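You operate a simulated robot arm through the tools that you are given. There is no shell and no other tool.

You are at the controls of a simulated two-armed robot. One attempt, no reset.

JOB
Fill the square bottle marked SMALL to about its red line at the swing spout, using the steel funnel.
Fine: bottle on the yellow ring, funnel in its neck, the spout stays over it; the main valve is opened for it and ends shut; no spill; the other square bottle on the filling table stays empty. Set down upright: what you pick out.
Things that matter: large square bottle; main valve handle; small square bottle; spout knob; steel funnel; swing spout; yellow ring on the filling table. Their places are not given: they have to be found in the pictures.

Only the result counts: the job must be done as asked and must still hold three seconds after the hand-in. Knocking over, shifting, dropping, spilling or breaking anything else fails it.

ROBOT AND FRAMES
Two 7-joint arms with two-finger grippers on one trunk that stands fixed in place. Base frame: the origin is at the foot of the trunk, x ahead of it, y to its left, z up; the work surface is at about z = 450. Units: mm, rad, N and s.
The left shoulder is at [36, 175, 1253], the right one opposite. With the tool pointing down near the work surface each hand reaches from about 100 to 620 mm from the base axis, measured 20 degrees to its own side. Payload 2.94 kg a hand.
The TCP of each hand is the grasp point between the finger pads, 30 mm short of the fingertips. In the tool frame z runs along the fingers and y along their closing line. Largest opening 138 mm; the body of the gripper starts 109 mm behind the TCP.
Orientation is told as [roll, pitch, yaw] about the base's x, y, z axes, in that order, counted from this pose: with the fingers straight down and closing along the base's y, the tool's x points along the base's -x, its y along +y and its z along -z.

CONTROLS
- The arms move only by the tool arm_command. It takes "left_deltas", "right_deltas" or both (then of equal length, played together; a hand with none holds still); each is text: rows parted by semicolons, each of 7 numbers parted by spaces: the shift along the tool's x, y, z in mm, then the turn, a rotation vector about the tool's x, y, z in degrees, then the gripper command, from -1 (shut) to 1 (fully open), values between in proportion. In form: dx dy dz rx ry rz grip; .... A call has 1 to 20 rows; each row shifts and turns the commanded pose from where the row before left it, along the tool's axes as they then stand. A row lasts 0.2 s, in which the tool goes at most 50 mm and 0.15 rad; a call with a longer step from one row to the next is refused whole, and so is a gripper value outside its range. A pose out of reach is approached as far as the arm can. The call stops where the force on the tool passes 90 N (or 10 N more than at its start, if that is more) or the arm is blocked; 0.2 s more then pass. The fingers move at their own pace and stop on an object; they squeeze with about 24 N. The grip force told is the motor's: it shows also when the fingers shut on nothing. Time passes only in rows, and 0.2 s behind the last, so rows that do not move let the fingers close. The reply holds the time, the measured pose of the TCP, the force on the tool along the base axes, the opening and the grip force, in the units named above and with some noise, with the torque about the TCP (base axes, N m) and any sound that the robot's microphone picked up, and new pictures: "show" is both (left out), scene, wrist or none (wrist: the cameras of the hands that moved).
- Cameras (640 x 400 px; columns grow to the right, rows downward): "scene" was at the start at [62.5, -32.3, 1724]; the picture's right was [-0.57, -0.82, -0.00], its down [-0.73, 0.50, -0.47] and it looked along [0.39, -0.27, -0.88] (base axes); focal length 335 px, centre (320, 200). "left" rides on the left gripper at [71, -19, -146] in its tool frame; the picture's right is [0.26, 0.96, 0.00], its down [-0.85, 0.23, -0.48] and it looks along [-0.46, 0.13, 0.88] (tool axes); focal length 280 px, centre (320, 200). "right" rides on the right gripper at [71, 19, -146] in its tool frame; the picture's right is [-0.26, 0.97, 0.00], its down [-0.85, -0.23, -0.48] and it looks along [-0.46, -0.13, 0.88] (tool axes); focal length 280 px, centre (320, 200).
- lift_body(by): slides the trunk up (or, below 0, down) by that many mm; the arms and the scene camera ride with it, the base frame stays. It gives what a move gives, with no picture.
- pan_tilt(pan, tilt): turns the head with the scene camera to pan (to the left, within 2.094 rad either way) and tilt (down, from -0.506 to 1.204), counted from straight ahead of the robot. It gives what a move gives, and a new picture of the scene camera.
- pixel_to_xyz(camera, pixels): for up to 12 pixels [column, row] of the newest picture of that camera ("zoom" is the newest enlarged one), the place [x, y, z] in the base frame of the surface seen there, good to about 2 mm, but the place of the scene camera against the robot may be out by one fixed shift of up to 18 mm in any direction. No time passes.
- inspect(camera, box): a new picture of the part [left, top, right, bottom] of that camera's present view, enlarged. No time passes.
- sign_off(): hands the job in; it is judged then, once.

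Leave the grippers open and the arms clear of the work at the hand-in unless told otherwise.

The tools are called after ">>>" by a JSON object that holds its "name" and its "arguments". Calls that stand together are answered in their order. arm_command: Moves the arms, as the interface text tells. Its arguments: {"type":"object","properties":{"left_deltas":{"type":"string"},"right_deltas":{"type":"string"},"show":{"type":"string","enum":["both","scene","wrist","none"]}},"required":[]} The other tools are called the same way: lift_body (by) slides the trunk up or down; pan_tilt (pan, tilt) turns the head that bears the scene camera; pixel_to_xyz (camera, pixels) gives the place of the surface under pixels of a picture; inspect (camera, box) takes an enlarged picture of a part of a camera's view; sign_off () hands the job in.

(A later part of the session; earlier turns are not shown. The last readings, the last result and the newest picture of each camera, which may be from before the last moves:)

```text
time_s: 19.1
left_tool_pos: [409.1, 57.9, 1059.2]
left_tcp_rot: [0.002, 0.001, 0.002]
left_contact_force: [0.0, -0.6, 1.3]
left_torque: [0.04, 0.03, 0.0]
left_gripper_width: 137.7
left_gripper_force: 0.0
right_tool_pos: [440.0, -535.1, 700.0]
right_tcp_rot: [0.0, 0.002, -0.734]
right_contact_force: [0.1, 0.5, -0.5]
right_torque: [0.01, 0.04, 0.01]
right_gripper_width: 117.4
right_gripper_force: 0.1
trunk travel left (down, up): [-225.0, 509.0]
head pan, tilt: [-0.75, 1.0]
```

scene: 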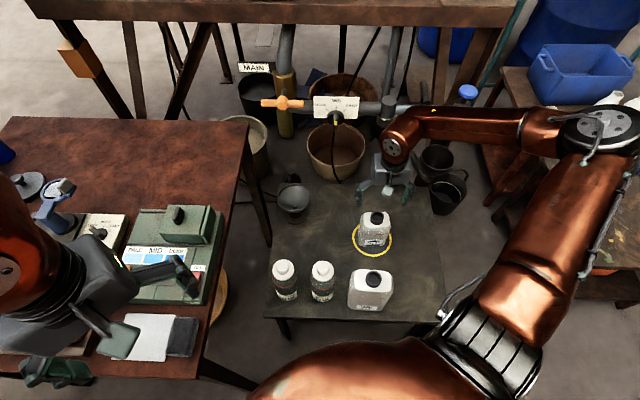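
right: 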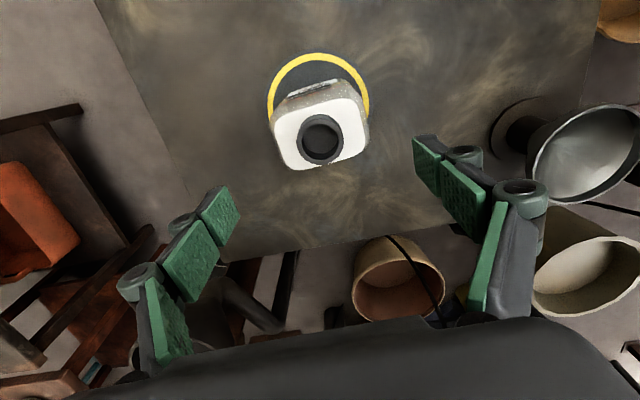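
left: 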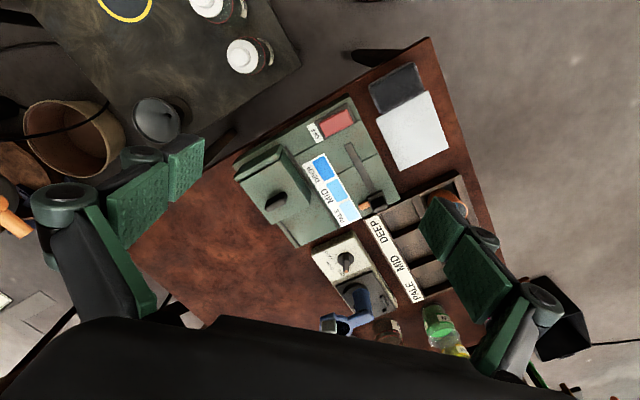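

The bottle stands on the ring. The right forearm is near the spout, so I'll check where it really is before I move on to the funnel.

>>> {"name": "pixel_to_xyz", "arguments": {"camera": "scene", "pixels": [[600, 130], [550, 130], [500, 122], [460, 120], [430, 120], [405, 130], [392, 150], [390, 170], [520, 250], [470, 93], [437, 108], [560, 180]]}}

>>> {"name": "inspect", "arguments": {"camera": "scene", "box": [360, 70, 520, 170]}}

>>> {"name": "inspect", "arguments": {"camera": "right", "box": [480, 80, 640, 220]}}

>>> {"name": "pixel_to_xyz", "arguments": {"camera": "right", "pixels": [[530, 155], [545, 135], [600, 107], [638, 150], [580, 205], [600, 203], [590, 190], [585, 150], [525, 130], [500, 130], [540, 105], [512, 150]]}}

```text
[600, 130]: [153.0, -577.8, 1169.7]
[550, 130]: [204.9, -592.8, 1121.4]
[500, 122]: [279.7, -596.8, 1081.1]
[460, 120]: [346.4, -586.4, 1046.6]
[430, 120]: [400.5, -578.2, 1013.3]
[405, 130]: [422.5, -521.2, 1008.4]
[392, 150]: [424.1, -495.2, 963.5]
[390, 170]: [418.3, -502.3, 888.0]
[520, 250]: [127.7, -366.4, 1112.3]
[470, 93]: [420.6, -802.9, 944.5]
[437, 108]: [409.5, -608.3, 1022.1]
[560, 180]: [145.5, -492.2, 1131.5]
```

```text
4.00 times, centred on (440, 120) of scene
```

zoom: 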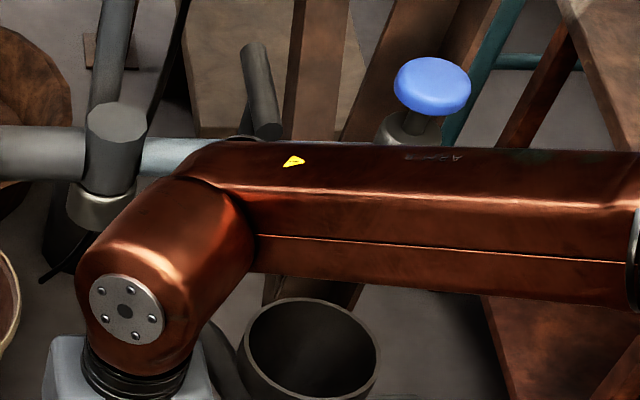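

```text
2.86 times, centred on (560, 150) of right
```

zoom: 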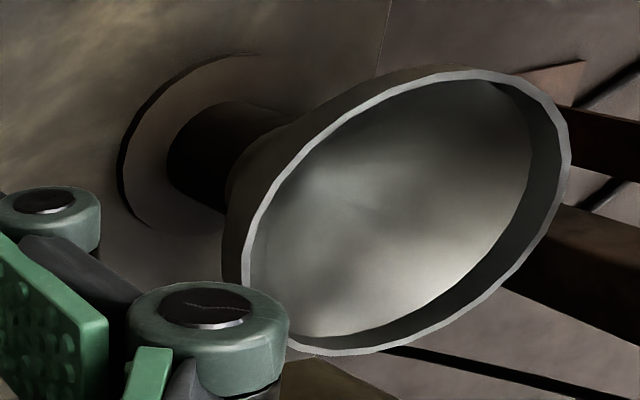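

```text
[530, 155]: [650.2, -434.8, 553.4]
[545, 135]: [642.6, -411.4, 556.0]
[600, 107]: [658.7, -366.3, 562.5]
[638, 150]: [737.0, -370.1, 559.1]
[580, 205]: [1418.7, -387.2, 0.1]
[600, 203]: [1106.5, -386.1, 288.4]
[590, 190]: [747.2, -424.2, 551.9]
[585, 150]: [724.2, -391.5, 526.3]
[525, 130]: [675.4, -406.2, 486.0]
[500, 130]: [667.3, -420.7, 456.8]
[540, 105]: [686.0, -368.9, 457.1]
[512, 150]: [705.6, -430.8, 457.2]
```

The forearm is well clear (z > 1000, on the robot's side). The funnel is centred near (696,-405) with a rim radius of about 54 at z≈557, nearly below the MAIN handle, so a straight-down grasp would bring the wrist close to that handle. I want a grasp tilted about 45°, so I'll check the edge of the left desk for clearance.

>>> {"name": "pixel_to_xyz", "arguments": {"camera": "scene", "pixels": [[244, 135], [240, 160], [232, 200], [222, 250], [212, 300], [205, 345], [248, 122], [230, 120], [284, 265], [322, 268], [190, 220], [205, 240]]}}

>>> {"name": "pixel_to_xyz", "arguments": {"camera": "right", "pixels": [[273, 125], [369, 125], [322, 115], [304, 140], [340, 140], [320, 160], [302, 128], [560, 120], [610, 200], [632, 180], [539, 175], [585, 110]]}}

```text
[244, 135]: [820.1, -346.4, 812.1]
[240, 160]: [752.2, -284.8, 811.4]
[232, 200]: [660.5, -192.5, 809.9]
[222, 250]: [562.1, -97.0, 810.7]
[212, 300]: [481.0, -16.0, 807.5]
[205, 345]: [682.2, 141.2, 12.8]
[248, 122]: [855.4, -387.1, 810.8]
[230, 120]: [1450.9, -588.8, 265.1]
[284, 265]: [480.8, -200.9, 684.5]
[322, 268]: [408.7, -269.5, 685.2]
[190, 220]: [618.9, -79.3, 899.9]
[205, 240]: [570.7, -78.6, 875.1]
```

```text
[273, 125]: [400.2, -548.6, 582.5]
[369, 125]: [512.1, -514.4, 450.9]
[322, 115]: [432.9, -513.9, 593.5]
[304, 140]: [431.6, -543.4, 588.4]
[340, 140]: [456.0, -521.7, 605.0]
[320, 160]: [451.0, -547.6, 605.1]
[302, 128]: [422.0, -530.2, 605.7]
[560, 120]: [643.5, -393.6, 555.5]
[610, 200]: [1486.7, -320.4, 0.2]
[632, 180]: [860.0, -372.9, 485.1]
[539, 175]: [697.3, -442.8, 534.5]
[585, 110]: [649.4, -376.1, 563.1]
```

The desk edge lies along x+y≈475, more than 100 mm clear of the grasp I plan. I'll raise the hand, move towards the funnel, turn to yaw -19° and tilt the fingers 45° forward.

>>> {"name": "arm_command", "arguments": {"right_deltas": "-0.6 29 -20 0 0 0 1; -0.6 29 -20 0 0 0 1; -0.6 29 -20 0 0 0 1; -0.6 29 -20 0 0 0 1; 0 0 0 0 0 -7.7 1; 0 0 0 0 0 -7.7 1; 0 0 0 0 0 -7.6 1; 0 0 0 0 -7.5 0 1; 0 0 0 0 -7.5 0 1; 0 0 0 0 -7.5 0 1; 0 0 0 0 -7.5 0 1; 0 0 0 0 -7.5 0 1; 0 0 0 0 -7.5 0 1; 0 0 0 0 0 0 1", "show": "both"}}

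```text
time_s: 22.1
left_tool_pos: [408.6, 58.8, 1059.9]
left_tcp_rot: [0.0, 0.001, 0.0]
left_contact_force: [0.6, -0.2, 0.2]
left_torque: [-0.03, 0.0, -0.02]
left_gripper_width: 138.1
left_gripper_force: 0.1
right_tool_pos: [520.8, -450.3, 781.5]
right_tcp_rot: [-0.001, -0.785, -0.333]
right_contact_force: [-0.3, 0.1, 0.0]
right_torque: [0.01, 0.01, -0.01]
right_gripper_width: 138.0
right_gripper_force: 0.1
trunk travel left (down, up): [-225.0, 509.0]
head pan, tilt: [-0.75, 1.0]
```

scene: 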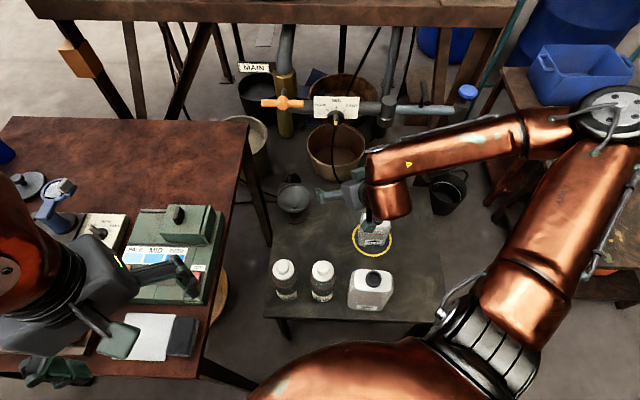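
right: 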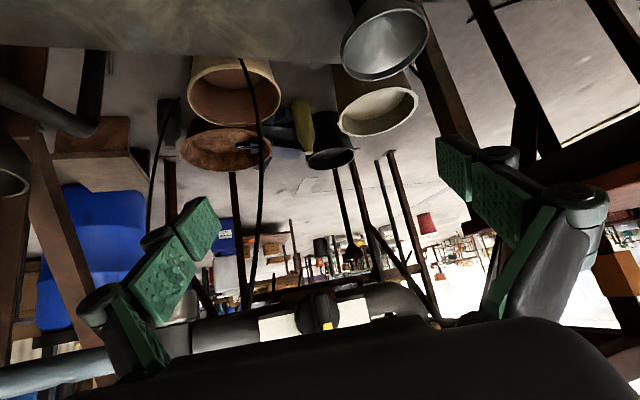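

The tilt works and the funnel is in view at (385,40). I'll zoom in on it and measure its rim.

>>> {"name": "inspect", "arguments": {"camera": "right", "box": [310, 0, 460, 95]}}

>>> {"name": "pixel_to_xyz", "arguments": {"camera": "right", "pixels": [[342, 48], [350, 30], [365, 17], [385, 11], [405, 8], [424, 15], [428, 35], [420, 55], [403, 70], [380, 79], [355, 75], [385, 45]]}}

>>> {"name": "inspect", "arguments": {"camera": "scene", "box": [260, 160, 340, 230]}}

```text
4.21 times, centred on (385, 48) of right
```

zoom: 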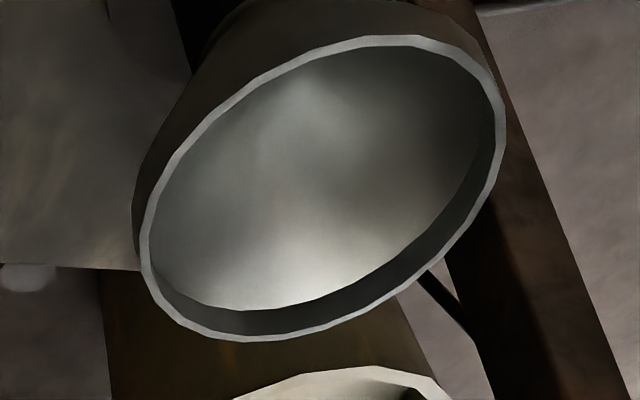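

```text
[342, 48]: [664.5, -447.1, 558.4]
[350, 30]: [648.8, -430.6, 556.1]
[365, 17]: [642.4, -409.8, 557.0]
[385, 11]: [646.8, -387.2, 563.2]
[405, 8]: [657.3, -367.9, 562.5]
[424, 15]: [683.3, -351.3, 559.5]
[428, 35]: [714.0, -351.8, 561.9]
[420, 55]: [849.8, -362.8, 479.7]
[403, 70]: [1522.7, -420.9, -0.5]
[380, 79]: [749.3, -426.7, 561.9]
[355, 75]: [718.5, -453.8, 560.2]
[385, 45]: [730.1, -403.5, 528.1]
```

```text
5.71 times, centred on (300, 195) of scene
```

zoom: 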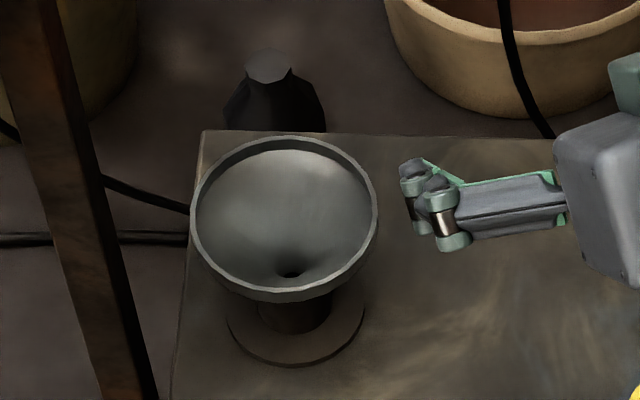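

Rim fit: centre about (699,-403), radius about 55, top z≈561. I'll go to a pre-grasp pose 130 mm back along the tilted tool axis, with the fingers fully open.

>>> {"name": "arm_command", "arguments": {"right_deltas": "10.2 20.5 27.6 0 0 0 1; 10.2 20.5 27.6 0 0 0 1; 10.2 20.5 27.6 0 0 0 1; 10.2 20.4 27.5 0 0 0 1; 10.2 20.4 27.5 0 0 0 1; 0 0 0 0 0 0 1", "show": "both"}}

```text
time_s: 23.5
left_tool_pos: [408.2, 58.7, 1060.7]
left_tcp_rot: [-0.001, 0.0, 0.0]
left_contact_force: [-0.3, 0.4, 0.2]
left_torque: [0.02, -0.03, 0.0]
left_gripper_width: 138.2
left_gripper_force: 0.0
right_tool_pos: [611.1, -373.3, 647.9]
right_tcp_rot: [-0.001, -0.785, -0.333]
right_contact_force: [-0.3, -0.4, 0.5]
right_torque: [0.03, -0.04, 0.01]
right_gripper_width: 137.9
right_gripper_force: 0.0
trunk travel left (down, up): [-225.0, 509.0]
head pan, tilt: [-0.75, 1.0]
```

scene: 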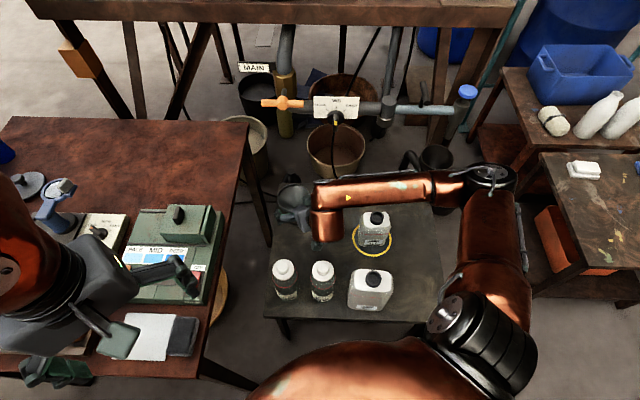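
right: 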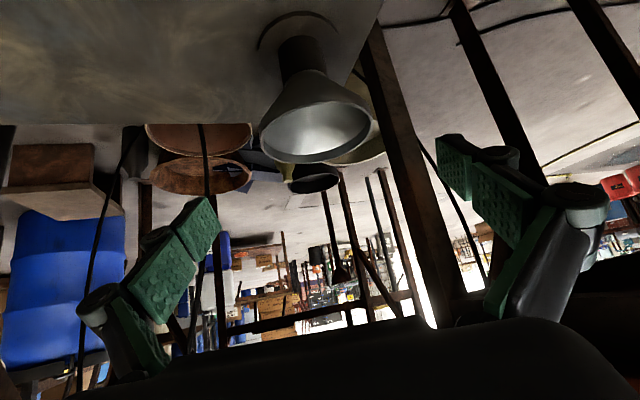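

Now the funnel sits between the fingers in the wrist view. I'll check its rim again and where the elbow is relative to the spout.

>>> {"name": "pixel_to_xyz", "arguments": {"camera": "right", "pixels": [[259, 133], [268, 118], [290, 106], [320, 100], [350, 104], [369, 120], [365, 140], [345, 153], [310, 162], [280, 158], [300, 60], [270, 35]]}}

>>> {"name": "pixel_to_xyz", "arguments": {"camera": "scene", "pixels": [[490, 175], [515, 185], [470, 180], [430, 185], [340, 195], [320, 230], [510, 230], [505, 265]]}}

>>> {"name": "inspect", "arguments": {"camera": "right", "box": [230, 0, 400, 170]}}

```text
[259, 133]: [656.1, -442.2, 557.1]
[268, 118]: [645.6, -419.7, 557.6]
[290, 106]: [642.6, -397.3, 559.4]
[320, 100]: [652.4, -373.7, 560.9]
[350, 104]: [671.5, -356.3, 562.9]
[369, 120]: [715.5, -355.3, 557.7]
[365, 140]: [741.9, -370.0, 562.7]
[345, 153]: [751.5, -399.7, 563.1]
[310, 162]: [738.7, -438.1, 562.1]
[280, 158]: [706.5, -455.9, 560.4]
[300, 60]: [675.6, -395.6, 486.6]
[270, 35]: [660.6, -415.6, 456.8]
```

```text
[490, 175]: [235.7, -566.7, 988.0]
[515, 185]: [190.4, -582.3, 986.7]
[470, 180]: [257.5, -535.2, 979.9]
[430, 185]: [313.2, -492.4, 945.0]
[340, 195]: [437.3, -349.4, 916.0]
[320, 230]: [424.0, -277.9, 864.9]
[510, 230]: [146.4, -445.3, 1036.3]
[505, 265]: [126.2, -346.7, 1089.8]
```

```text
2.35 times, centred on (315, 85) of right
```

zoom: 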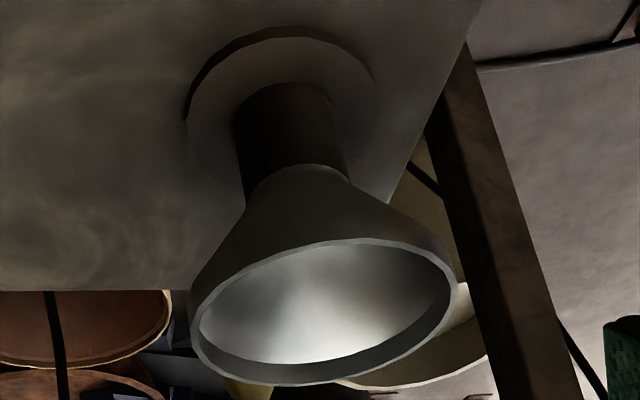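

The centre is about (697.5,-404). The remaining move is 130 mm straight along the tool axis, so I'll advance.

>>> {"name": "arm_command", "arguments": {"right_deltas": "0 -0.9 30 0 0 0 1; 0 0 30 0 0 0 1; 0 0 30 0 0 0 1; 0 0 25 0 0 0 1; 0 0 15 0 0 0 1; 0 0 0 0 0 0 1", "show": "both"}}

```text
time_s: 24.9
left_tool_pos: [409.3, 59.0, 1060.2]
left_tcp_rot: [0.001, 0.0, -0.002]
left_contact_force: [-0.1, -1.0, -0.8]
left_torque: [-0.01, 0.0, 0.0]
left_gripper_width: 138.0
left_gripper_force: 0.1
right_tool_pos: [698.0, -405.3, 555.7]
right_tcp_rot: [-0.001, -0.786, -0.331]
right_contact_force: [-0.5, 0.3, 0.7]
right_torque: [-0.02, 0.0, -0.02]
right_gripper_width: 137.8
right_gripper_force: 0.1
trunk travel left (down, up): [-225.0, 509.0]
head pan, tilt: [-0.75, 1.0]
```

scene: 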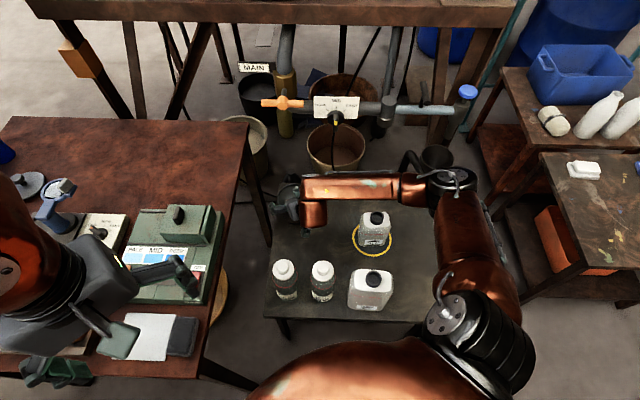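
right: 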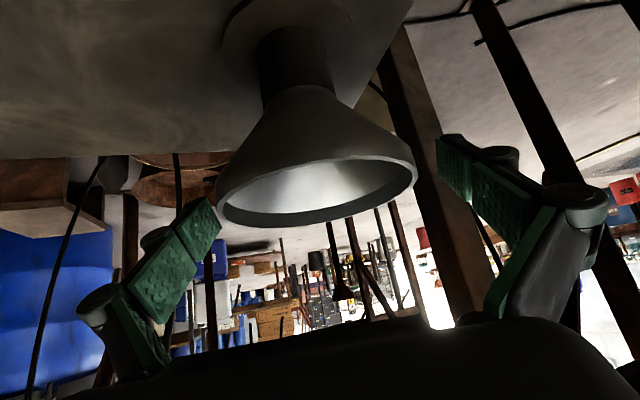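

The rim is centred on the TCP point (about pixel (320,191)), with the fingers on either side. I'll close on the rim.

>>> {"name": "arm_command", "arguments": {"right_deltas": "0 0 0 0 0 0 -1; 0 0 0 0 0 0 -1; 0 0 0 0 0 0 -1; 0 0 0 0 0 0 -1", "show": "wrist"}}

```text
time_s: 25.9
left_tool_pos: [409.2, 58.6, 1059.9]
left_tcp_rot: [0.0, 0.0, -0.002]
left_contact_force: [0.7, 0.0, -0.6]
left_torque: [0.0, -0.01, -0.02]
left_gripper_width: 137.9
left_gripper_force: 0.0
right_tool_pos: [697.0, -405.3, 555.0]
right_tcp_rot: [-0.002, -0.787, -0.333]
right_contact_force: [-0.9, 0.1, 1.0]
right_torque: [-0.06, -0.01, 0.01]
right_gripper_width: 109.6
right_gripper_force: 24.0
trunk travel left (down, up): [-225.0, 509.0]
head pan, tilt: [-0.75, 1.0]
```

right: 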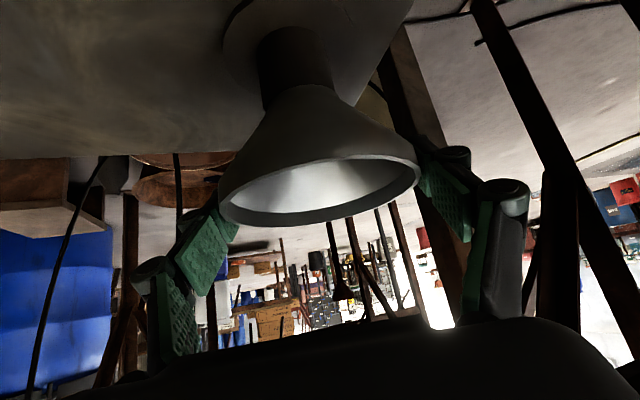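

Held at 109.6 mm and 24 N. I'll lift vertically 20 mm and see whether only the funnel comes up.

>>> {"name": "arm_command", "arguments": {"right_deltas": "-3.54 0 -3.54 0 0 0 -1; -5.3 0 -5.3 0 0 0 -1; -5.3 0 -5.3 0 0 0 -1; 0 0 0 0 0 0 -1", "show": "wrist"}}

```text
time_s: 26.9
left_tool_pos: [409.5, 59.0, 1059.0]
left_tcp_rot: [0.0, 0.001, 0.0]
left_contact_force: [-0.2, 0.2, 0.0]
left_torque: [-0.05, -0.01, 0.0]
left_gripper_width: 137.7
left_gripper_force: 0.0
right_tool_pos: [696.2, -404.9, 575.8]
right_tcp_rot: [-0.002, -0.786, -0.333]
right_contact_force: [-0.6, 0.1, -0.6]
right_torque: [0.0, -0.02, -0.05]
right_gripper_width: 109.2
right_gripper_force: 24.3
trunk travel left (down, up): [-225.0, 509.0]
head pan, tilt: [-0.75, 1.0]
```

right: 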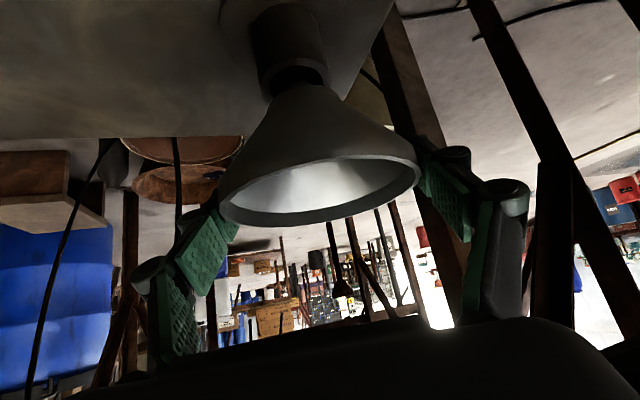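

The funnel is coming out and the stand stays put. I'll lift another 70 mm to clear the stem.

>>> {"name": "arm_command", "arguments": {"right_deltas": "-7.1 0 -7.1 0 0 0 -1; -10.6 0 -10.6 0 0 0 -1; -10.6 0 -10.6 0 0 0 -1; -10.6 0 -10.6 0 0 0 -1; -10.6 0 -10.6 0 0 0 -1; 0 0 0 0 0 0 -1", "show": "both"}}

>>> {"name": "inspect", "arguments": {"camera": "right", "box": [200, 0, 440, 240]}}

```text
time_s: 28.3
left_tool_pos: [408.9, 59.1, 1059.9]
left_tcp_rot: [-0.001, 0.0, 0.0]
left_contact_force: [0.1, 0.0, -0.4]
left_torque: [-0.01, -0.01, 0.02]
left_gripper_width: 138.2
left_gripper_force: 0.0
right_tool_pos: [698.1, -405.5, 644.0]
right_tcp_rot: [-0.004, -0.786, -0.333]
right_contact_force: [0.4, 0.5, -1.2]
right_torque: [-0.02, 0.01, 0.02]
right_gripper_width: 109.2
right_gripper_force: 24.0
trunk travel left (down, up): [-225.0, 509.0]
head pan, tilt: [-0.75, 1.0]
```

scene: 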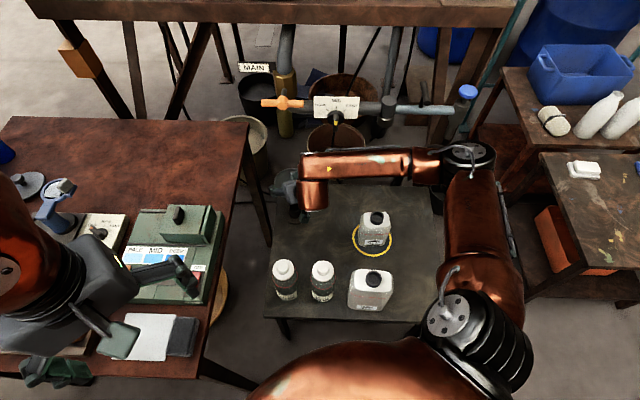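
right: 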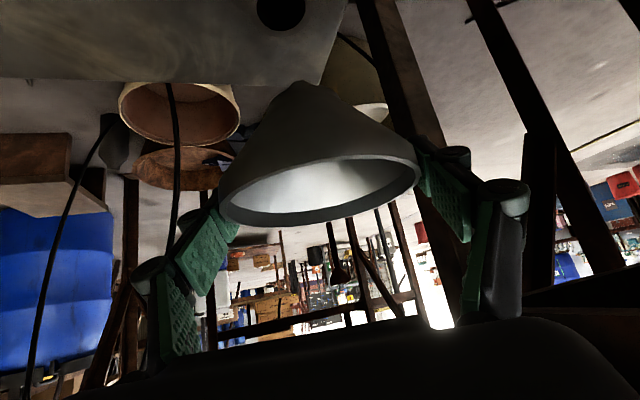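

```text
1.67 times, centred on (320, 120) of right
```

zoom: 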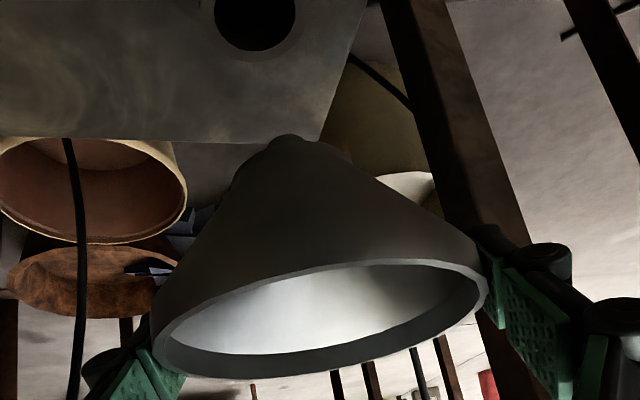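

The stem has cleared the stand. I'll measure the funnel tip and rim from the wrist camera to get the stem's position relative to the TCP.

>>> {"name": "pixel_to_xyz", "arguments": {"camera": "right", "pixels": [[300, 82], [298, 85], [303, 84], [297, 92], [290, 95], [310, 95], [222, 190], [418, 165], [350, 157], [281, 12], [320, 150], [260, 130]]}}

>>> {"name": "inspect", "arguments": {"camera": "right", "box": [260, 60, 340, 120]}}

>>> {"name": "inspect", "arguments": {"camera": "scene", "box": [260, 150, 340, 230]}}

```text
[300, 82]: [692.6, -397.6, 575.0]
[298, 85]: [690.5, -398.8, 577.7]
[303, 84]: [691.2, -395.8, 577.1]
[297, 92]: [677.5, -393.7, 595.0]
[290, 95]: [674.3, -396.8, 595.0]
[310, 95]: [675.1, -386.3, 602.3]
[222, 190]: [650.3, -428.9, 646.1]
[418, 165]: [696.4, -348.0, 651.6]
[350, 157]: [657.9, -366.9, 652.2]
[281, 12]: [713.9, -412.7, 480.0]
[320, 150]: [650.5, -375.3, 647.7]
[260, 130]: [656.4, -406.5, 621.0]
```

```text
6.67 times, centred on (300, 90) of right
```

zoom: 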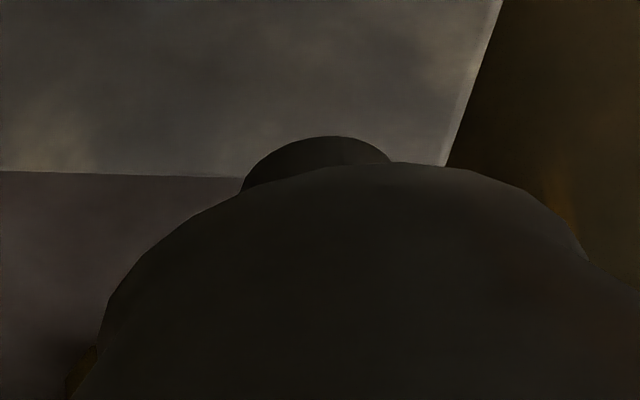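

```text
5.00 times, centred on (300, 190) of scene
```

zoom: 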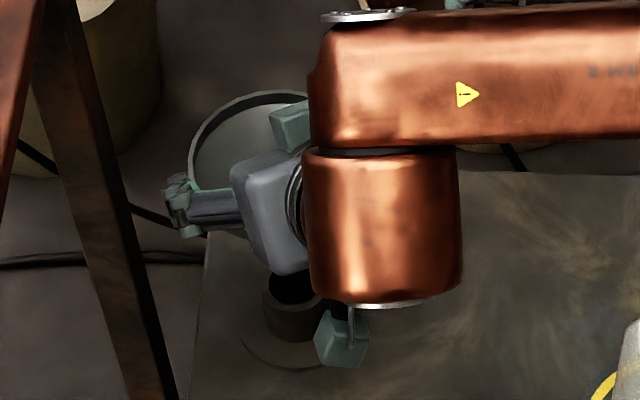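

The funnel: the stem tip is about 70–75 mm below the rim and the shoulder about 50 below it. I'll raise to TCP z≈720, so the stem is well above the neck top at 605, and carry it over the SMALL bottle's neck at (440,-532).

>>> {"name": "arm_command", "arguments": {"right_deltas": "-13.4 0 -13.4 0 0 0 -1; -20.2 0 -20.2 0 0 0 -1; -20.1 0 -20.1 0 0 0 -1; 8.34 -11.42 -8.34 0 0 0 -1; 14 -20 -14 0 0 0 -1; 14 -20 -14 0 0 0 -1; 14 -20 -14 0 0 0 -1; 14 -20 -14 0 0 0 -1; 14 -20 -14 0 0 0 -1; 14 -20 -14 0 0 0 -1; 14 -20 -14 0 0 0 -1; 14 -20 -14 0 0 0 -1; 14 -20 -14 0 0 0 -1; 9 -12.8 -9 0 0 0 -1; 0 0 0 0 0 0 -1; 0 0 0 0 0 0 -1", "show": "both"}}

```text
time_s: 31.7
left_tool_pos: [410.7, 58.6, 1059.4]
left_tcp_rot: [0.0, 0.0, -0.001]
left_contact_force: [-0.1, 0.2, -0.1]
left_torque: [-0.01, -0.02, -0.01]
left_gripper_width: 138.3
left_gripper_force: 0.1
right_tool_pos: [458.9, -536.2, 731.0]
right_tcp_rot: [-0.052, -0.797, -0.299]
right_contact_force: [-1.4, -0.7, -0.6]
right_torque: [0.0, -0.03, -0.03]
right_gripper_width: 109.1
right_gripper_force: 23.8
right hand out of reach, approached as far as the arm can: row 13, 14
trunk travel left (down, up): [-225.0, 509.0]
head pan, tilt: [-0.75, 1.0]
```

scene: 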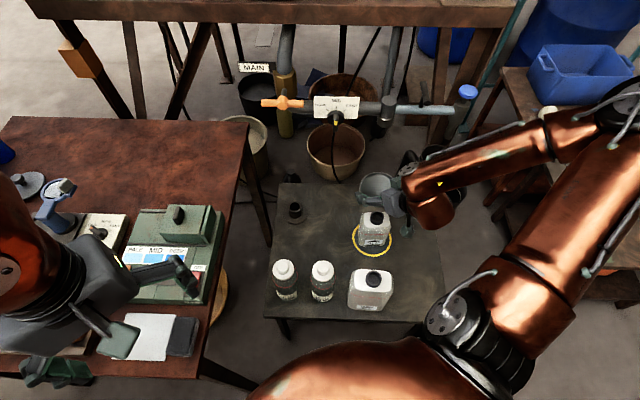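
right: 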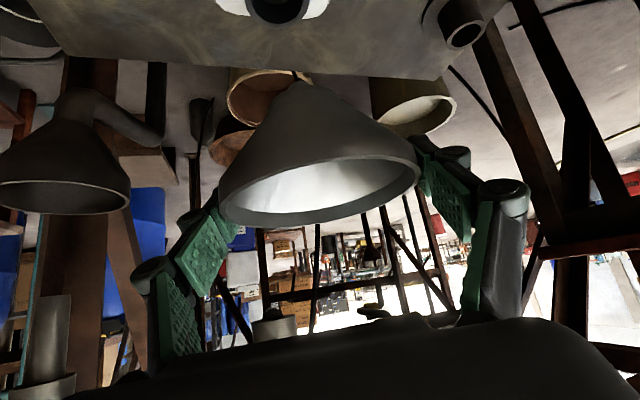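

At this trunk height the arm couldn't quite reach that tilted pose (it stopped at (459,-536,731)). Nothing was touched and the funnel is still held. I'll raise the trunk 150 mm so the hand works lower relative to the shoulder, then straighten the pose.

>>> {"name": "lift_body", "arguments": {"by": 150}}

>>> {"name": "arm_command", "arguments": {"right_deltas": "0 0 0 -3 0 0 -1; 0 0 0 0 0 0 -1", "show": "both"}}

```text
time_s: 33.4
left_tool_pos: [409.7, 59.1, 1209.1]
left_tcp_rot: [0.0, 0.001, 0.0]
left_contact_force: [0.7, 0.5, -0.5]
left_torque: [0.02, 0.02, 0.03]
left_gripper_width: 137.7
left_gripper_force: 0.1
right_tool_pos: [458.9, -538.4, 880.8]
right_tcp_rot: [-0.002, -0.784, -0.333]
right_contact_force: [-0.3, -1.0, -0.8]
right_torque: [0.0, -0.01, 0.0]
right_gripper_width: 109.0
right_gripper_force: 24.4
trunk travel left (down, up): [-375.0, 359.0]
head pan, tilt: [-0.75, 1.0]
```

```text
time_s: 34.0
left_tool_pos: [408.8, 58.3, 1210.0]
left_tcp_rot: [0.002, 0.002, 0.0]
left_contact_force: [-0.3, 0.1, 0.3]
left_torque: [-0.03, 0.0, 0.02]
left_gripper_width: 138.0
left_gripper_force: 0.1
right_tool_pos: [459.8, -538.3, 880.6]
right_tcp_rot: [0.051, -0.787, -0.334]
right_contact_force: [0.2, 0.6, -0.8]
right_torque: [0.01, 0.01, 0.03]
right_gripper_width: 109.3
right_gripper_force: 23.8
trunk travel left (down, up): [-375.0, 359.0]
head pan, tilt: [-0.75, 1.0]
```

scene: 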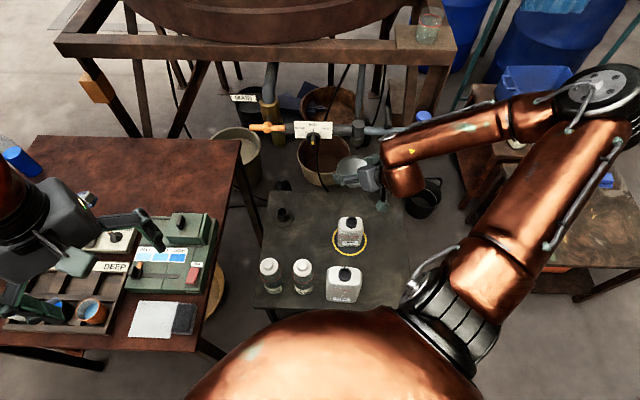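
right: 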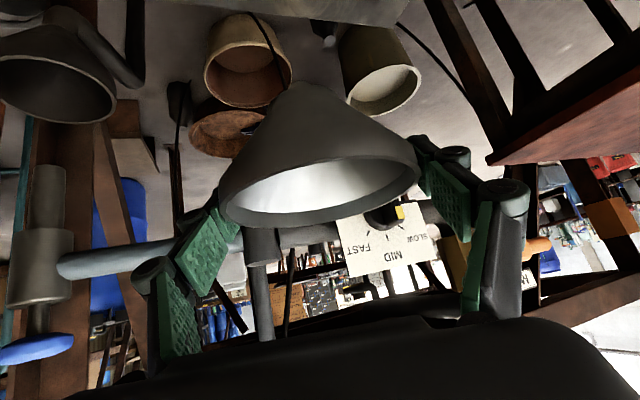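

The lift restored the ideal orientation, so I'll undo my 3° correction and lower over the neck to z≈720.

>>> {"name": "arm_command", "arguments": {"right_deltas": "0 0 0 3 0 0 -1; 21.3 -0.1 16.5 0 0 0 -1; 21.3 -0.1 16.5 0 0 0 -1; 21.3 -0.1 16.5 0 0 0 -1; 21.3 -0.1 16.5 0 0 0 -1; 21.4 -0.2 16.6 0 0 0 -1; 21.4 -0.2 16.6 0 0 0 -1; 0 0 0 0 0 0 -1; 0 0 0 0 0 0 -1", "show": "both"}}

```text
time_s: 36.0
left_tool_pos: [408.3, 57.8, 1211.1]
left_tcp_rot: [-0.002, 0.0, 0.0]
left_contact_force: [-0.1, -0.7, 0.0]
left_torque: [0.01, 0.0, -0.04]
left_gripper_width: 138.4
left_gripper_force: 0.1
right_tool_pos: [438.6, -531.7, 719.6]
right_tcp_rot: [-0.001, -0.786, -0.335]
right_contact_force: [0.0, -0.4, -1.2]
right_torque: [0.01, -0.01, -0.01]
right_gripper_width: 109.5
right_gripper_force: 23.9
trunk travel left (down, up): [-375.0, 359.0]
head pan, tilt: [-0.75, 1.0]
```

scene: 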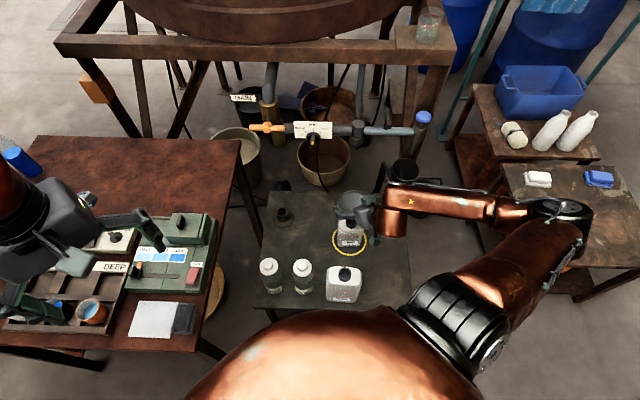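
right: 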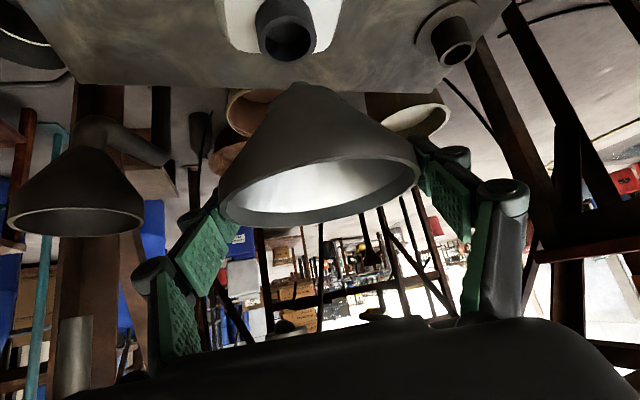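

It's reachable now: the funnel is above the bottle. I'll measure the stem tip and neck from this same wrist view, to align them.

>>> {"name": "inspect", "arguments": {"camera": "right", "box": [210, 0, 380, 110]}}

>>> {"name": "pixel_to_xyz", "arguments": {"camera": "right", "pixels": [[258, 35], [315, 35], [288, 62], [270, 55], [306, 55], [286, 28], [298, 83], [297, 86], [275, 25], [300, 25], [286, 45], [264, 46]]}}

>>> {"name": "inspect", "arguments": {"camera": "scene", "box": [310, 170, 410, 270]}}

```text
3.64 times, centred on (295, 55) of right
```

zoom: 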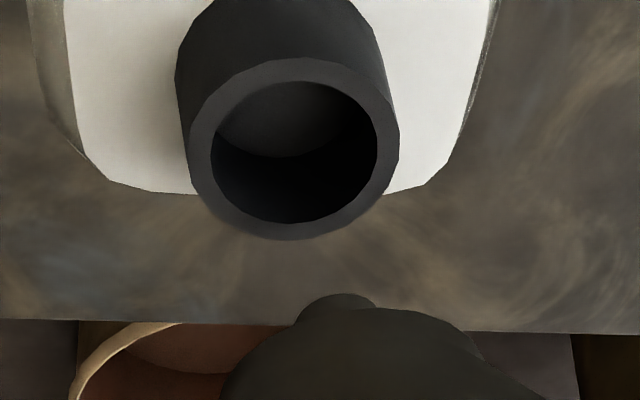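

```text
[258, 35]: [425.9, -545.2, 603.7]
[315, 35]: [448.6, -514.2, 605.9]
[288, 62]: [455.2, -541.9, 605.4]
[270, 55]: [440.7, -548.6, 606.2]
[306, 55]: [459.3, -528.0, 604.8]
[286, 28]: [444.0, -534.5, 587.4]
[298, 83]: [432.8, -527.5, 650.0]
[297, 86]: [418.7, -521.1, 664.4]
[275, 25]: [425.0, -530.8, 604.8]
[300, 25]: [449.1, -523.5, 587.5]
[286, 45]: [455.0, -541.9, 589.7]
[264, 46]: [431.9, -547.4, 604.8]
```

```text
4.00 times, centred on (360, 220) of scene
```

zoom: 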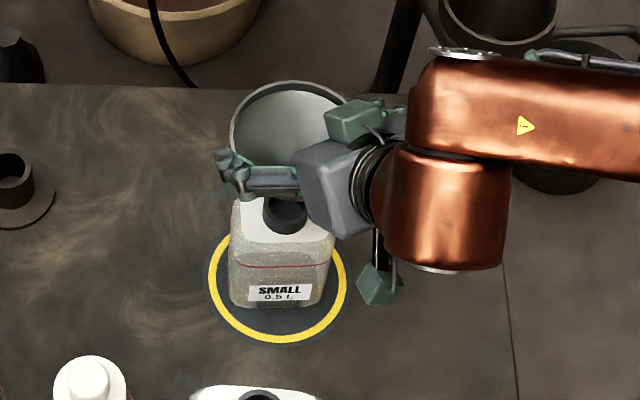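

The neck centre (441,-531) and the stem axis match within 2 mm. I'll nudge over and lower 55 mm, watching the force.

>>> {"name": "arm_command", "arguments": {"right_deltas": "-1.25 1 1.25 0 0 0 -1; 7.07 0 7.07 0 0 0 -1; 7.07 0 7.07 0 0 0 -1; 7.07 0 7.07 0 0 0 -1; 7.07 0 7.07 0 0 0 -1; 3.54 0 3.54 0 0 0 -1; 3.54 0 3.54 0 0 0 -1; 3.54 0 3.54 0 0 0 -1; 0 0 0 0 0 0 -1", "show": "both"}}

>>> {"name": "inspect", "arguments": {"camera": "scene", "box": [310, 170, 410, 270]}}

>>> {"name": "inspect", "arguments": {"camera": "right", "box": [210, 20, 380, 130]}}

```text
time_s: 38.0
left_tool_pos: [408.9, 58.0, 1209.9]
left_tcp_rot: [-0.001, 0.001, -0.001]
left_contact_force: [-0.7, -0.5, -0.1]
left_torque: [0.01, 0.0, -0.01]
left_gripper_width: 138.1
left_gripper_force: 0.0
right_tool_pos: [441.2, -531.5, 665.3]
right_tcp_rot: [-0.002, -0.786, -0.333]
right_contact_force: [-0.2, 0.2, -2.0]
right_torque: [-0.01, 0.03, 0.0]
right_gripper_width: 109.0
right_gripper_force: 23.8
trunk travel left (down, up): [-375.0, 359.0]
head pan, tilt: [-0.75, 1.0]
```

scene: 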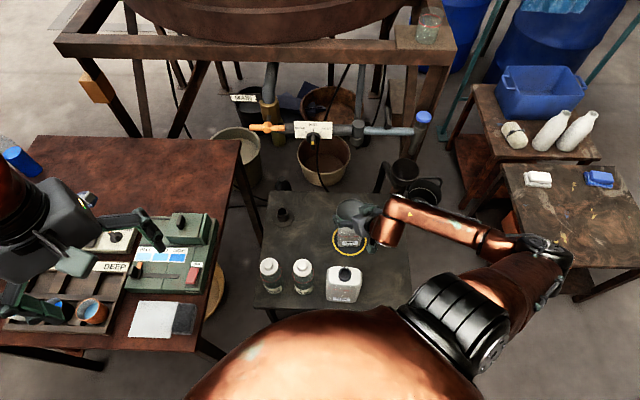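
right: 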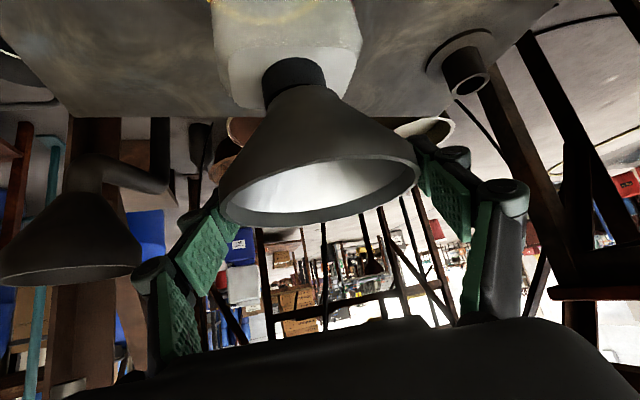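

```text
4.00 times, centred on (360, 220) of scene
```

zoom: 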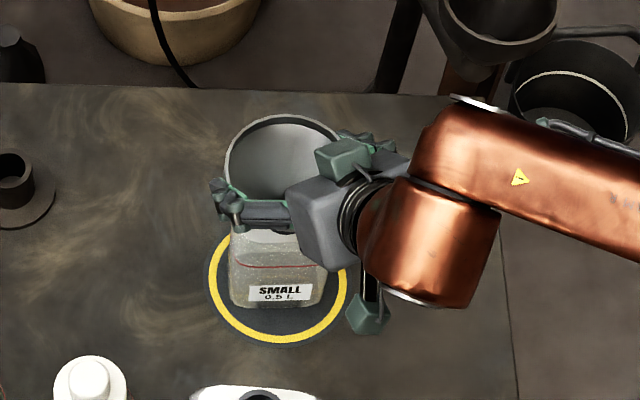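

```text
3.64 times, centred on (295, 75) of right
```

zoom: 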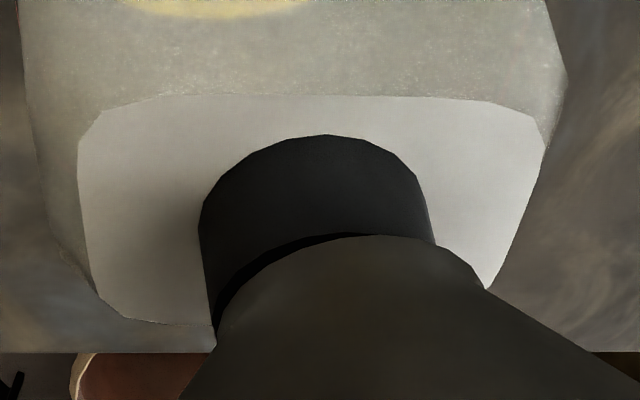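

The stem is entering the neck. The cone looks about 3 mm too far towards the image right, so I'll shift it back and lower gently to seat it.

>>> {"name": "arm_command", "arguments": {"right_deltas": "0 -3 0 0 0 0 -1; 2.1 0 2.1 0 0 0 -1; 2.1 0 2.1 0 0 0 -1; 0 0 0 0 0 0 -1", "show": "wrist"}}

>>> {"name": "inspect", "arguments": {"camera": "right", "box": [210, 20, 380, 130]}}

```text
time_s: 39.0
left_tool_pos: [408.1, 58.0, 1210.3]
left_tcp_rot: [0.0, 0.0, 0.001]
left_contact_force: [0.1, 0.9, 0.3]
left_torque: [0.0, 0.0, 0.03]
left_gripper_width: 137.9
left_gripper_force: 0.1
right_tool_pos: [441.6, -533.2, 660.8]
right_tcp_rot: [-0.002, -0.79, -0.332]
right_contact_force: [-0.4, -0.5, 8.3]
right_torque: [0.04, 0.19, -0.02]
right_gripper_width: 109.0
right_gripper_force: 24.0
trunk travel left (down, up): [-375.0, 359.0]
head pan, tilt: [-0.75, 1.0]
```

right: 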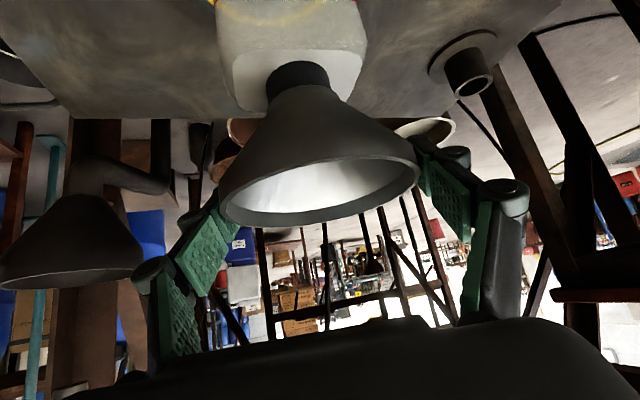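

```text
3.64 times, centred on (295, 75) of right
```

zoom: 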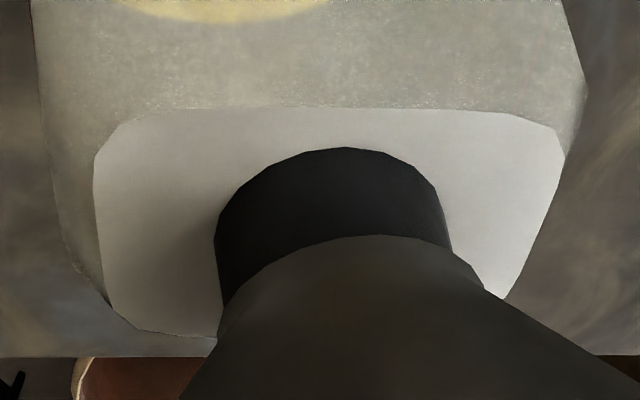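

The funnel has seated: 8 N upward, and no gap shows between cone and neck. I'll ease off slightly, open the fingers and look.

>>> {"name": "arm_command", "arguments": {"right_deltas": "-0.5 0 -0.5 0 0 0 -1; 0 0 0 0 0 0 0.7; 0 0 0 0 0 0 0.9; 0 0 0 0 0 0 1; 0 0 0 0 0 0 1; 0 0 0 0 0 0 1", "show": "both"}}

>>> {"name": "inspect", "arguments": {"camera": "right", "box": [210, 20, 440, 240]}}

>>> {"name": "inspect", "arguments": {"camera": "scene", "box": [310, 170, 410, 270]}}

```text
time_s: 40.4
left_tool_pos: [409.6, 58.3, 1210.1]
left_tcp_rot: [0.0, 0.0, 0.001]
left_contact_force: [-0.3, -1.0, 0.5]
left_torque: [-0.03, -0.02, 0.02]
left_gripper_width: 138.0
left_gripper_force: 0.0
right_tool_pos: [440.6, -535.2, 660.2]
right_tcp_rot: [-0.001, -0.784, -0.334]
right_contact_force: [-0.4, 0.6, -0.2]
right_torque: [-0.03, 0.03, 0.0]
right_gripper_width: 138.0
right_gripper_force: 0.1
trunk travel left (down, up): [-375.0, 359.0]
head pan, tilt: [-0.75, 1.0]
```

scene: 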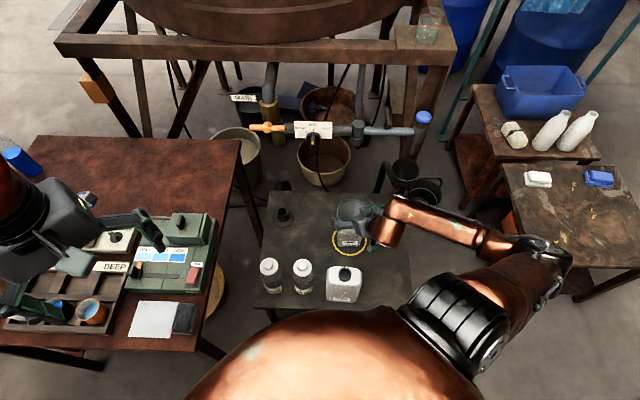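
right: 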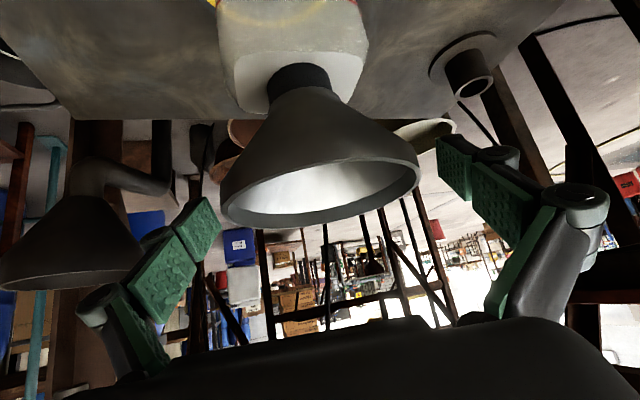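

```text
1.82 times, centred on (325, 130) of right
```

zoom: 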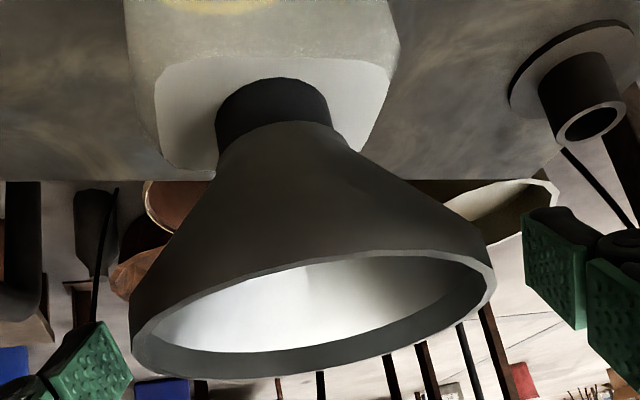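

```text
4.00 times, centred on (360, 220) of scene
```

zoom: 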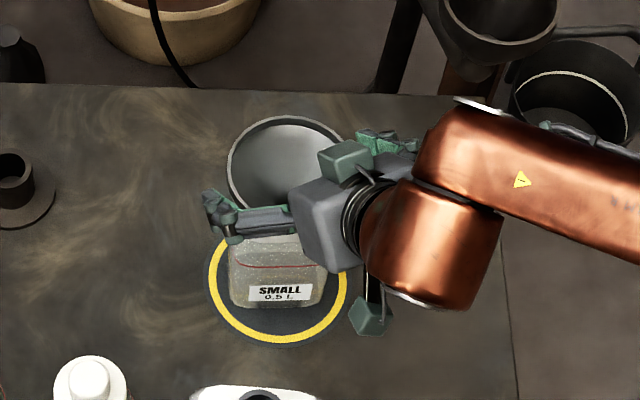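

The funnel stands steady in the neck. I'll back the hand out along the tool axis, up and away.

>>> {"name": "arm_command", "arguments": {"right_deltas": "0 0 -15 0 0 0 1; 0 0 -30 0 0 0 1; 0 0 -35 0 0 0 1; 0 0 -35 0 0 0 1; 0 0 -35 0 0 0 1; 0 0 0 0 0 0 1", "show": "both"}}

>>> {"name": "inspect", "arguments": {"camera": "scene", "box": [310, 170, 410, 270]}}

```text
time_s: 41.8
left_tool_pos: [409.2, 58.7, 1209.9]
left_tcp_rot: [0.001, -0.002, 0.0]
left_contact_force: [0.0, 0.1, -0.2]
left_torque: [0.03, -0.01, -0.04]
left_gripper_width: 138.0
left_gripper_force: 0.0
right_tool_pos: [340.7, -498.7, 763.8]
right_tcp_rot: [-0.001, -0.785, -0.333]
right_contact_force: [-0.3, -0.4, 0.0]
right_torque: [0.04, 0.01, 0.03]
right_gripper_width: 138.0
right_gripper_force: 0.1
trunk travel left (down, up): [-375.0, 359.0]
head pan, tilt: [-0.75, 1.0]
```

scene: 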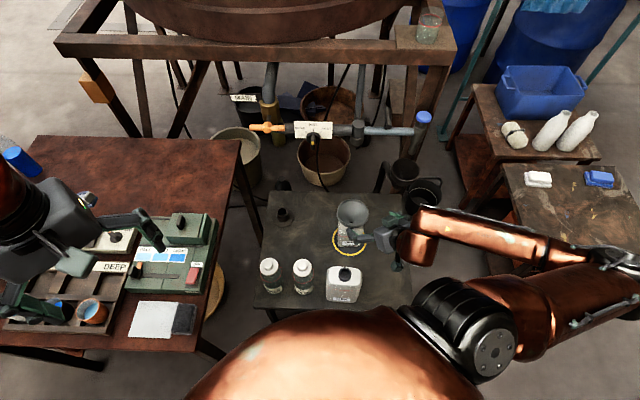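
right: 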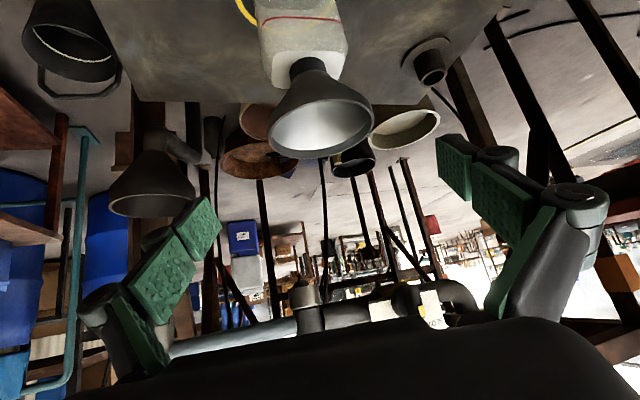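

```text
4.00 times, centred on (360, 220) of scene
```

zoom: 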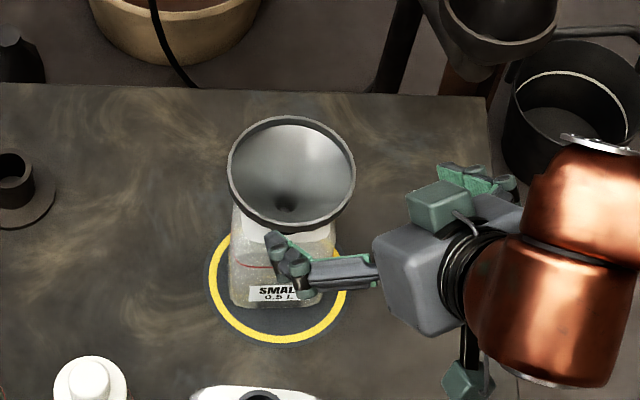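

The funnel is seated in the neck. I'll record the funnel rim's final place, then raise the trunk 300 mm for a comfortable reach to the blue spout knob.

>>> {"name": "pixel_to_xyz", "arguments": {"camera": "right", "pixels": [[269, 132], [275, 115], [300, 96], [325, 86], [350, 84], [370, 98], [371, 115], [350, 142], [310, 158], [285, 153], [320, 100], [267, 140]]}}

>>> {"name": "lift_body", "arguments": {"by": 300}}

>>> {"name": "pan_tilt", "arguments": {"pan": -0.8, "tilt": 1.05}}

```text
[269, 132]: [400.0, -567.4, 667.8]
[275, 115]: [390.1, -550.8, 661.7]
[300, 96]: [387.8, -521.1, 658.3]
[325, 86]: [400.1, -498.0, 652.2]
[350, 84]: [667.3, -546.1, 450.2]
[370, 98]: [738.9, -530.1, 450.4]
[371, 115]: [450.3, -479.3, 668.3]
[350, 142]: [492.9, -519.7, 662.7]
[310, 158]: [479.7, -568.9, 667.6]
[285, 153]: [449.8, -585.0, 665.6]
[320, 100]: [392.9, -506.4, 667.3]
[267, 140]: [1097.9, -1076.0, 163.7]
```

```text
time_s: 44.8
left_tool_pos: [408.3, 59.3, 1509.1]
left_tcp_rot: [-0.001, -0.001, 0.0]
left_contact_force: [-0.6, -0.2, -0.5]
left_torque: [0.01, -0.02, -0.04]
left_gripper_width: 137.8
left_gripper_force: 0.1
right_tool_pos: [340.2, -499.9, 1064.9]
right_tcp_rot: [-0.001, -0.786, -0.333]
right_contact_force: [0.2, 1.0, -0.2]
right_torque: [0.0, 0.04, -0.02]
right_gripper_width: 138.1
right_gripper_force: 0.2
trunk travel left (down, up): [-675.0, 59.0]
head pan, tilt: [-0.75, 1.0]
```

```text
time_s: 45.5
left_tool_pos: [408.2, 58.4, 1509.8]
left_tcp_rot: [0.001, 0.001, 0.0]
left_contact_force: [-0.1, 0.5, 0.7]
left_torque: [-0.02, 0.02, -0.01]
left_gripper_width: 138.0
left_gripper_force: 0.0
right_tool_pos: [339.6, -499.5, 1064.9]
right_tcp_rot: [-0.001, -0.785, -0.334]
right_contact_force: [0.9, -0.4, -0.5]
right_torque: [-0.02, 0.0, -0.01]
right_gripper_width: 137.8
right_gripper_force: 0.0
trunk travel left (down, up): [-675.0, 59.0]
head pan, tilt: [-0.799, 1.051]
```

scene: 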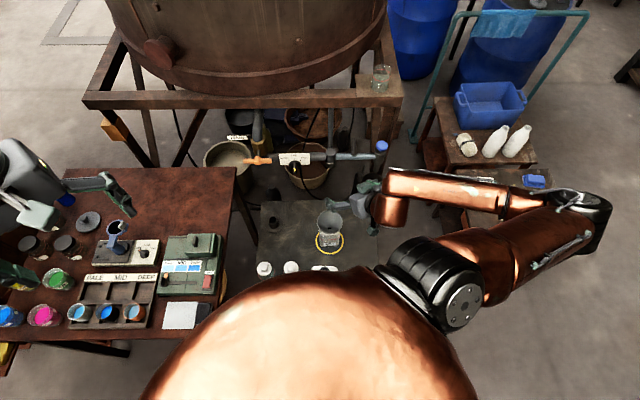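

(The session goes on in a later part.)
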